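You operate a simulated robot arm through the tools that you are given. There is no shell and no other tool. Be economical: measure what you need, move in short steps, check, and stop when the job is done.

The job below is to be done with a simulated robot arm. You get a single attempt, and the scene is never put back.

TASK
Shut the grey drawer.
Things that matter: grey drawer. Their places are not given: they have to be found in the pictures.

The check looks at the end state, three seconds after you hand in, the way a careful person would. Anything else that was tipped, shoved, dropped, spilled or broken makes it a failure.

THE ROBOT
A 6-joint arm with a two-finger parallel gripper, fixed in place. Base frame: the origin is at the foot of the arm, x ahead of it, y to its left, z up. Units: cm, degrees, N and s.
Its first joint turns from -66.0 to 66.0 degrees. Payload 2.7 kg.
The TCP is the grasp point between the finger pads, 2.3 cm short of the fingertips. In the tool frame z runs along the fingers and y along their closing line. The gripper opens to 9.4 cm. The fingers are 3.8 cm wide and 1 cm thick; the gripper's body (5.4 by 9.6 cm) begins 3.9 cm behind the TCP.
Orientation is that of the tool frame in the base frame, as a unit quaternion [x, y, z, w]. With the fingers straight down and closing along the base's y, the tool's x points along the base's -x, its y along +y and its z along -z.

THE INTERFACE
- The arm moves only by the tool apply_moves. Its arguments are lists of equal length, an entry for each row: "slide": the shift along the tool's x, y, z in cm, a list of three; "angular": the turn, a rotation vector about the tool's x, y, z in degrees, a list of three. In form: {"slide": [[dx, dy, dz], ...], "angular": [[wx, wy, wz], ...]}. A call has 1 to 8 rows; each row shifts and turns the commanded pose from where the row before left it, along the tool's axes as they then stand. "hand" is the finger opening in cm, from 0 to 9.4, set as the call begins (left out, the last holds). A row lasts 0.2 s, in which the tool goes at most 5 cm and 8.6 degrees; a call with a longer step from one row to the next is refused whole, and so is a gripper value outside its range. A pose out of reach is approached as far as the arm can. The call stops where the force on the tool passes 40 N (or 10 N more than at its start, if that is more) or the arm is blocked; 0.2 s more then pass. The fingers move at their own pace (about 4.5 cm/s each) and stop on an object; they squeeze with about 35 N. The grip force told is the motor's: it shows also when the fingers shut on nothing. Time passes only in rows, and 0.2 s behind the last, so rows that do not move let the fingers close. It gives the time, the measured TCP pose, the force on the tool (base axes), the opening and the grip force at its end, in the units of the frame above (readings bear some noise).
- Cameras (640 x 400 px; columns grow to the right, rows downward): "scene" is fixed at [6.88, -45.49, 136.79]; the picture's right is [0.68, -0.74, 0.00], its down [-0.64, -0.59, -0.49] and it looks along [0.36, 0.34, -0.87] (base axes); focal length 311 px, centre (320, 200). "wrist" rides on the gripper at [-3.9, 0, -4.4] in the tool frame; the picture's right is [0.00, -1.00, 0.00], its down [0.97, 0.00, -0.24] and it looks along [0.24, 0.00, 0.97] (tool axes); focal length 218 px, centre (320, 200).
- capture(camera): a new picture of that camera. It takes no simulated time.
- pixel_to_xyz(camera, pixels): for up to 12 pixels [column, row] of the newest picture of that camera ("zoom" is the newest enlarged one), the place [x, y, z] in the base frame of the surface seen there, good to about 0.2 cm. It takes no simulated time.
- inspect(camera, box): a new picture of the part [left, top, right, bottom] of that camera's present view, enlarged. It takes no simulated time.
- close_job(): hands the job in; it is judged then, once.

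Keep the steps short. Do not move on a guess: measure, check each grasp and each placing, and mend mistakes. In all there are 60 turns and 20 pictures (those below and enlarged ones count). Leave the gripper open and the arm clear of the work at the hand-in unless told otherwise, and finish with a single line.

The tools are called after "Emit:" as a command line: name --argument value ..., lists and objects as JSON in quotes. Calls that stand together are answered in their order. apply_moves: Moves the arm, as the interface text tells. Its arguments: {"type":"object","properties":{"slide":{"type":"array"},"angular":{"type":"array"},"hand":{"type":"number"}},"required":["slide","angular"]} The other tools are called the same way: capture (camera) takes a picture; pixel_to_xyz (camera, pixels) gives the place of the surface under pixels of a picture; inspect (camera, box) takes an enlarged picture of a part of a camera's view; close_job () hands the job in.

At the start:

```text
time: 0.0
tool_pos: [40.71, -6.13, 74.41]
tool_rot: [-0.001, 1.0, 0.0, 0.0]
force: [-0.9, 0.3, 0.4]
width: 9.39
finger_force: 0.1
```

scene: 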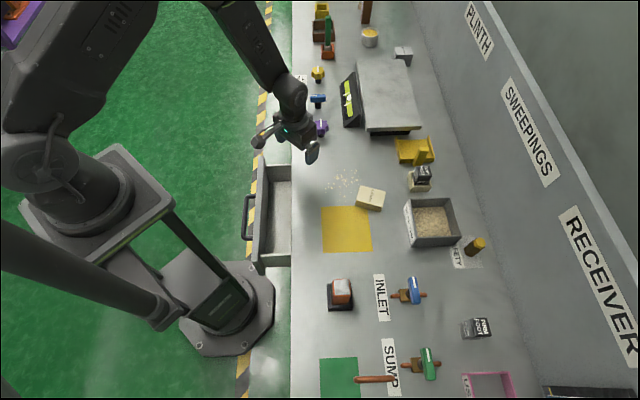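
wrist: 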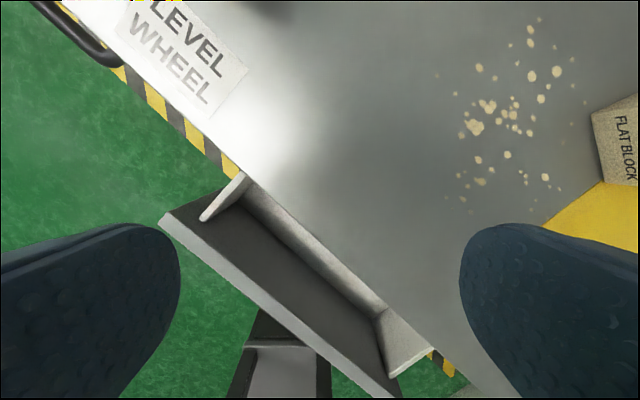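

I see the open grey drawer around (270,215) in the scene picture, with its handle at (248,217). I'll enlarge it and measure it.

Emit:
inspect --camera "scene" --box '[220, 130, 348, 290]'

Emit:
pixel_to_xyz --camera "scene" --pixels '[[263, 165], [258, 215], [255, 265], [246, 200], [246, 235], [290, 175], [291, 255], [275, 215], [292, 215], [300, 215], [250, 217], [288, 320]]'

Emit:
pixel_to_xyz --camera "wrist" --pixels '[[170, 220], [240, 180], [290, 310], [390, 390], [430, 350], [200, 250], [250, 200], [375, 310], [260, 180], [205, 215]]'

```text
2.50 times, centred on (284, 210) of scene
```

zoom: 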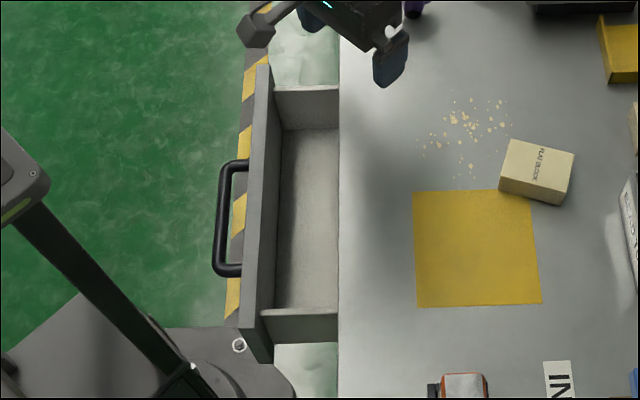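

```text
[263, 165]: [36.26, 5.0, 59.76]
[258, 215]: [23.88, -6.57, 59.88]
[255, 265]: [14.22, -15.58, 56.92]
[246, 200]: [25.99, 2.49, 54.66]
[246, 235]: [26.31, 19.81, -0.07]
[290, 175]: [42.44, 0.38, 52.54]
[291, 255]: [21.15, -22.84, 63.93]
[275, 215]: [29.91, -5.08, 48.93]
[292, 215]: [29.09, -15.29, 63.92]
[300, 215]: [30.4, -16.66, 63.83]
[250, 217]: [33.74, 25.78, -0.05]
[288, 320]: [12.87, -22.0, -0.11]
```

```text
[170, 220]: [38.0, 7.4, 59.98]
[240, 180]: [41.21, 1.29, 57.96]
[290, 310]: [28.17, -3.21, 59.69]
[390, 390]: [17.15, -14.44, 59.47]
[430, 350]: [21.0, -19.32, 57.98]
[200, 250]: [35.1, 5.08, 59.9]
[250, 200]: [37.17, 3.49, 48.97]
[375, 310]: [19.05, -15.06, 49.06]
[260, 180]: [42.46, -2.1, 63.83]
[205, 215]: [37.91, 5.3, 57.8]
```

The drawer front's top is at z≈60, the table top is at 64, and the drawer is open about 10 cm along roughly (0.7,-0.7). I plan to push on the handle bar with closed fingers from outside. First I need precise handle and edge points.

Emit:
pixel_to_xyz --camera "zoom" --pixels '[[227, 185], [222, 215], [219, 245], [230, 268], [235, 164], [263, 85], [248, 330], [339, 120], [339, 300], [272, 90], [258, 340], [255, 215]]'

```text
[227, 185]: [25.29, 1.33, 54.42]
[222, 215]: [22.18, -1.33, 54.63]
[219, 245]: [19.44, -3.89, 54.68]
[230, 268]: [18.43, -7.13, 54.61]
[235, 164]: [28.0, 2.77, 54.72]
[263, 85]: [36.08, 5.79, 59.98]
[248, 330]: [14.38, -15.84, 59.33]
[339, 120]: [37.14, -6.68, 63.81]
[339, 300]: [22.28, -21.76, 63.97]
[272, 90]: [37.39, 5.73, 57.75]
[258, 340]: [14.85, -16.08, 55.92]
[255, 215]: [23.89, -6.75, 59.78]
```

The geometry is clear: the closing direction is 45° (0.707,-0.707), the handle bar is at z≈54.6, and the drawer has about 9.5 cm to travel. I'll close the fingers, back away over the drawer, and turn 45° so that the tool's x points outward from the drawer front.

Emit:
apply_moves --slide '[[2.8, 2.8, 0], [2.8, 2.8, 0], [0, 0, 0], [0, 0, 0], [0, 0, 0], [0, 0, 0], [0, 0, 0], [0, 0, 0]]' --angular '[[0, 0, 0], [0, 0, 0], [0, 0, 7.5], [0, 0, 7.5], [0, 0, 7.5], [0, 0, 7.5], [0, 0, 7.5], [0, 0, 7.5]]' --hand 0

```text
time: 1.8
tool_pos: [35.17, -0.53, 74.56]
tool_rot: [0.385, 0.923, 0.0, 0.0]
force: [0.5, -0.2, 0.0]
width: 0.0
finger_force: 35.3
```

The turn came out right (tool x = (-0.70, 0.71)). Next I slide outward 13.7 cm and sideways -9.9 cm, to stand outside the handle.

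Emit:
apply_moves --slide '[[3.43, -2.48, 0], [3.43, -2.48, 0], [3.43, -2.48, 0], [3.43, -2.48, 0]]' --angular '[[0, 0, 0], [0, 0, 0], [0, 0, 0], [0, 0, 0]]'

Emit:
capture --camera "wrist"

```text
time: 2.8
tool_pos: [19.51, 2.41, 73.8]
tool_rot: [0.382, 0.924, -0.001, 0.001]
force: [-0.1, -0.3, 0.3]
width: 0.02
finger_force: 34.5
out of reach, approached as far as the arm can: row 4
```

```text
16 pictures are left
```

wrist: 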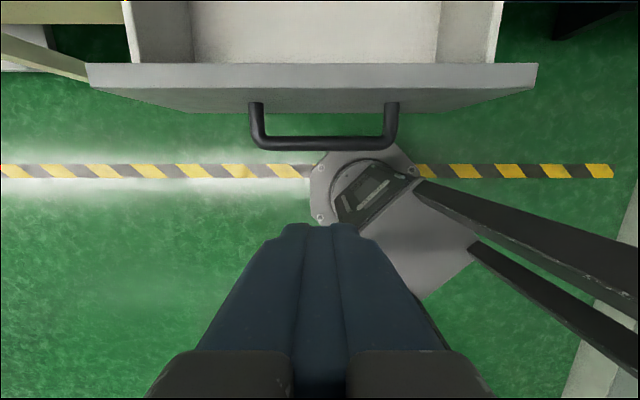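

The fingers stand outside the handle bar and centred on it (bar at (322,142)). The arm nearly ran out of reach but n≈12 is enough clearance. I'll descend in steps, first about 8 cm.

Emit:
apply_moves --slide '[[0, 0, 3], [0, 0, 3], [0, 0, 3]]' --angular '[[0, 0, 0], [0, 0, 0], [0, 0, 0]]'

```text
time: 3.6
tool_pos: [19.71, 2.22, 64.69]
tool_rot: [0.383, 0.924, 0.0, 0.0]
force: [-0.3, -0.1, -0.6]
width: 0.0
finger_force: 34.9
```

It went straight down to z 64.7 with clearance kept. I'll descend another 10 cm to bar height.

Emit:
apply_moves --slide '[[0, 0, 2.5], [0, 0, 2.5], [0, 0, 2.5], [0, 0, 2.5]]' --angular '[[0, 0, 0], [0, 0, 0], [0, 0, 0], [0, 0, 0]]'

Emit:
capture --camera "wrist"

Emit:
capture --camera "scene"

```text
time: 4.6
tool_pos: [19.57, 2.24, 54.81]
tool_rot: [0.383, 0.924, 0.0, 0.001]
force: [0.2, -0.1, 0.2]
width: 0.02
finger_force: 35.1
```

```text
15 pictures are left
```

wrist: 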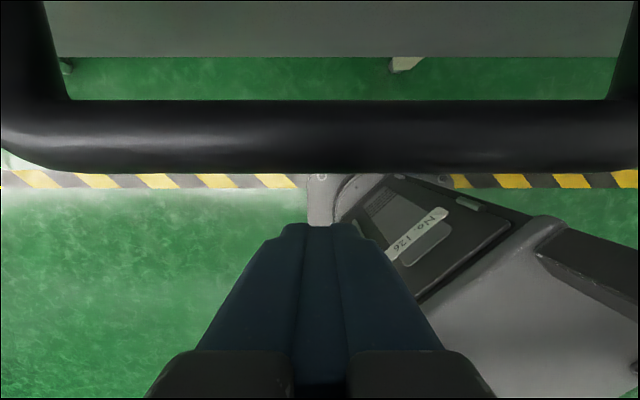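

```text
14 pictures are left
```

scene: 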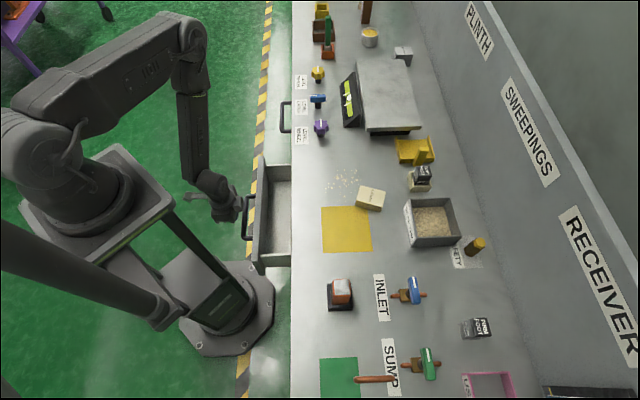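

The fingers are at bar height with a gap to the bar. A closed neighbouring drawer's handle at (281,117) gives the reference for the shut position, so I'll measure it and start pushing slowly.

Emit:
pixel_to_xyz --camera "scene" --pixels '[[281, 112], [281, 117], [281, 122], [245, 212], [245, 217]]'

Emit:
apply_moves --slide '[[-1, 0, 0], [-1, 0, 0], [-1, 0, 0], [-1, 0, 0]]' --angular '[[0, 0, 0], [0, 0, 0], [0, 0, 0], [0, 0, 0]]'

```text
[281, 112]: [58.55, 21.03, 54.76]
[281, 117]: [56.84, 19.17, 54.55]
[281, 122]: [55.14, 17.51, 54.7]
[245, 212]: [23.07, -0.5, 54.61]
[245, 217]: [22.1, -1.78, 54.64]
```

```text
time: 5.6
tool_pos: [22.39, -0.63, 54.65]
tool_rot: [0.382, 0.924, 0.0, -0.001]
force: [-1.2, 2.1, 0.0]
width: 0.0
finger_force: 34.6
```

The shut handle sits 9.9 cm further in (26.6 against 16.7). Contact shows a light 2.4 N, so I'll keep pushing in short steps.

Emit:
apply_moves --slide '[[-1, 0, 0], [-1, 0, 0], [-1, 0, 0], [-1, 0, 0], [-1, 0, 0], [-1, 0, 0]]' --angular '[[0, 0, 0], [0, 0, 0], [0, 0, 0], [0, 0, 0], [0, 0, 0], [0, 0, 0]]'

Emit:
capture --camera "wrist"

```text
time: 7.0
tool_pos: [26.8, -4.82, 54.69]
tool_rot: [0.383, 0.924, -0.001, 0.001]
force: [-1.7, 1.1, 0.3]
width: 0.0
finger_force: 35.0
```

```text
13 pictures are left
```

wrist: 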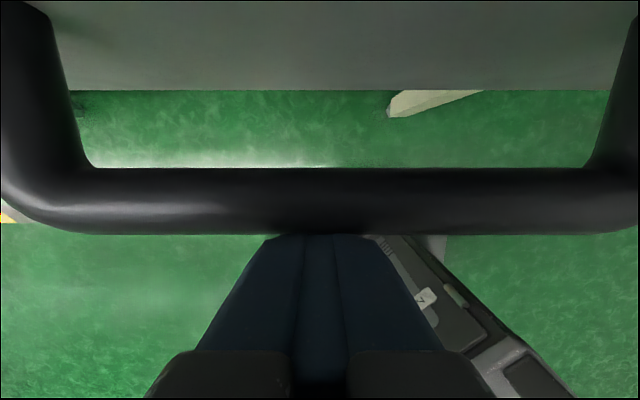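

The fingers bear on the bar and the drawer moves with them (TCP n≈22.4). About 2 cm is left, so I'll use smaller steps until it meets the stop.

Emit:
apply_moves --slide '[[-0.4, 0, 0], [-0.4, 0, 0], [-0.4, 0, 0], [-0.4, 0, 0], [-0.3, 0, 0], [-0.3, 0, 0], [-0.3, 0, 0], [-0.3, 0, 0]]' --angular '[[0, 0, 0], [0, 0, 0], [0, 0, 0], [0, 0, 0], [0, 0, 0], [0, 0, 0], [0, 0, 0], [0, 0, 0]]'

Emit:
capture --camera "scene"

```text
time: 8.6
tool_pos: [27.66, -6.38, 54.65]
tool_rot: [0.379, 0.925, -0.004, -0.011]
force: [-2.1, 4.0, 1.3]
width: 0.01
finger_force: 35.5
stopped in row 8: the force on the tool passed its limit (the readings are from after the stop); the commanded pose is now the measured one
```

```text
12 pictures are left
```

scene: 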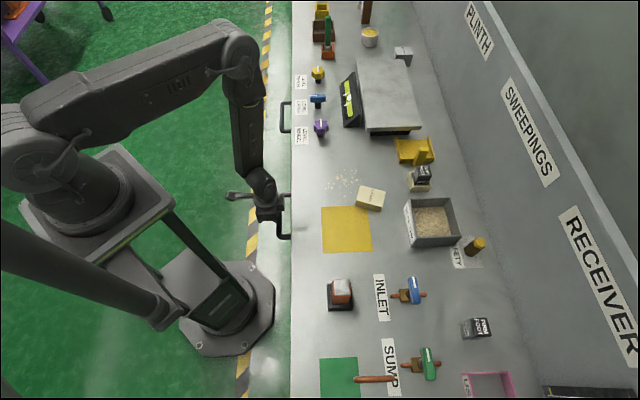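

It met the stop at TCP n≈24.1, as predicted, and the drawer looks flush. I'll back straight off and then check.

Emit:
apply_moves --slide '[[1, 0, 0], [2, 0, 0], [2, 0, 0], [2, 0, 0], [2, 0, 0]]' --angular '[[0, 0, 0], [0, 0, 0], [0, 0, 0], [0, 0, 0], [0, 0, 0]]' --hand 0

Emit:
inspect --camera "scene" --box '[220, 90, 380, 290]'

Emit:
pixel_to_xyz --camera "scene" --pixels '[[281, 112], [281, 117]]'

```text
time: 9.8
tool_pos: [21.22, -0.22, 54.86]
tool_rot: [0.38, 0.925, -0.004, -0.01]
force: [-0.8, -0.5, 0.6]
width: 0.02
finger_force: 34.4
```

```text
2.00 times, centred on (300, 190) of scene
```

zoom: 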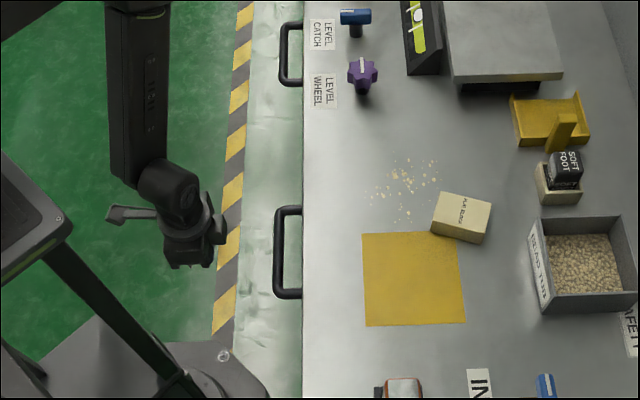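

```text
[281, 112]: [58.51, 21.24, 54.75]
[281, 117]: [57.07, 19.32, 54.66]
```

The drawer stays in after release. I'll measure its handle bar against the neighbour's.

Emit:
pixel_to_xyz --camera "zoom" --pixels '[[276, 235], [276, 250], [277, 265], [275, 250], [278, 250], [284, 50], [283, 55]]'

```text
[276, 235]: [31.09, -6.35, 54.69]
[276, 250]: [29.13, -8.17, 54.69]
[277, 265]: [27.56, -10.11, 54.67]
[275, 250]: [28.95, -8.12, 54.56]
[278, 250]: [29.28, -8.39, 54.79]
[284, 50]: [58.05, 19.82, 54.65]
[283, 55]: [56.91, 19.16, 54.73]
```

The bar reads n≈26.4–26.6 against 26.6–27.0 for the neighbour. I'll take closer views to rule out a small gap.

Emit:
inspect --camera "scene" --box '[260, 185, 308, 245]'

Emit:
pixel_to_xyz --camera "zoom" --pixels '[[160, 180], [165, 180], [170, 180], [175, 180], [180, 180], [185, 180], [190, 180], [195, 180], [200, 180], [205, 180], [210, 180], [215, 180]]'

Emit:
inspect --camera "scene" --box '[260, 85, 308, 145]'

Emit:
pixel_to_xyz --camera "zoom" --pixels '[[180, 210], [185, 210], [190, 210], [195, 210], [200, 210], [205, 210], [210, 210], [215, 210], [220, 210], [225, 210], [230, 210], [235, 210]]'

```text
6.67 times, centred on (284, 215) of scene
```

zoom: 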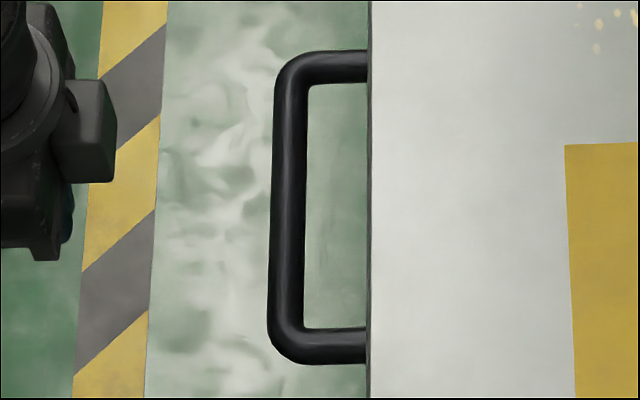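

```text
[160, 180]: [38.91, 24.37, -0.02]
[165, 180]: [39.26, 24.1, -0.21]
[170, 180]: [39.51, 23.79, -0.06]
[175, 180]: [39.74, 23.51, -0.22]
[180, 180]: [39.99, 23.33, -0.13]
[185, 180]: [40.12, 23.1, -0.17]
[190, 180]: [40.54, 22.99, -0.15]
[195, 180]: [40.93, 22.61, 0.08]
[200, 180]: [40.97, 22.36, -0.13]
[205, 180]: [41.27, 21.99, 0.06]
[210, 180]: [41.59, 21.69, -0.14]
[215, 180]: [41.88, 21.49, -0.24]
```

```text
6.67 times, centred on (284, 115) of scene
```

zoom: 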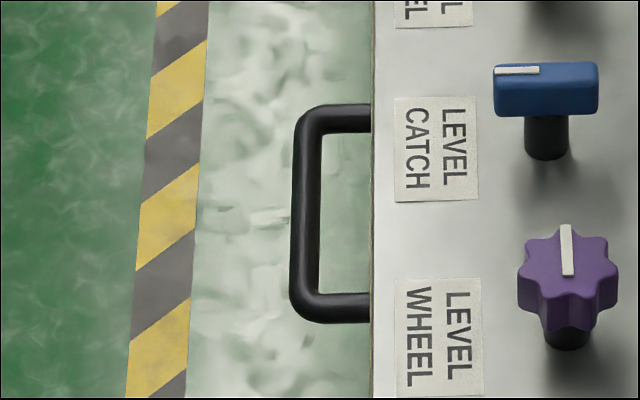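

```text
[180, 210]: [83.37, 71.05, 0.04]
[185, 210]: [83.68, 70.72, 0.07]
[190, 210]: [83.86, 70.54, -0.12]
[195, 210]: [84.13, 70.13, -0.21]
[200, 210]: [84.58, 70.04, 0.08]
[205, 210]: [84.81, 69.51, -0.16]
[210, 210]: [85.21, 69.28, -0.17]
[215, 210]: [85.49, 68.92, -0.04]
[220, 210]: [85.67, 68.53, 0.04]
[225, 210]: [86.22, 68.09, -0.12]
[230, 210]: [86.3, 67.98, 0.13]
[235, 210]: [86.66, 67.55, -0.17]
```

Comparing by rays, the distance from handle to table edge is 4.47 cm on this drawer and 4.49 cm on its shut neighbour, so it is fully shut. I'll move up away from the bench and open the gripper.

Emit:
apply_moves --slide '[[1, 0, 0], [0, 0, -3], [0, 0, -3], [0, 0, -3], [0, 0, -3], [0, 0, -3], [0, 0, 0]]' --angular '[[0, 0, 0], [0, 0, 0], [0, 0, 0], [0, 0, 0], [0, 0, 0], [0, 0, 0], [0, 0, 0]]' --hand 9.4

Emit:
capture --camera "scene"

```text
time: 11.4
tool_pos: [20.74, 0.57, 69.83]
tool_rot: [0.378, 0.926, -0.004, -0.01]
force: [-1.0, -0.5, -0.1]
width: 9.41
finger_force: 0.0
```

```text
8 pictures are left
```

scene: 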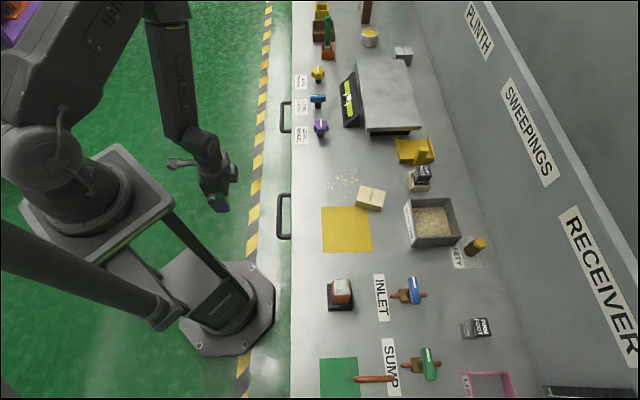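

The drawer is shut, nothing else has moved, the gripper is open and the arm is clear, so I'm handing in.

Emit:
close_job

```text
The job is handed in.
```

The grey drawer is fully shut, nothing else was disturbed, and the arm is clear with its gripper open.
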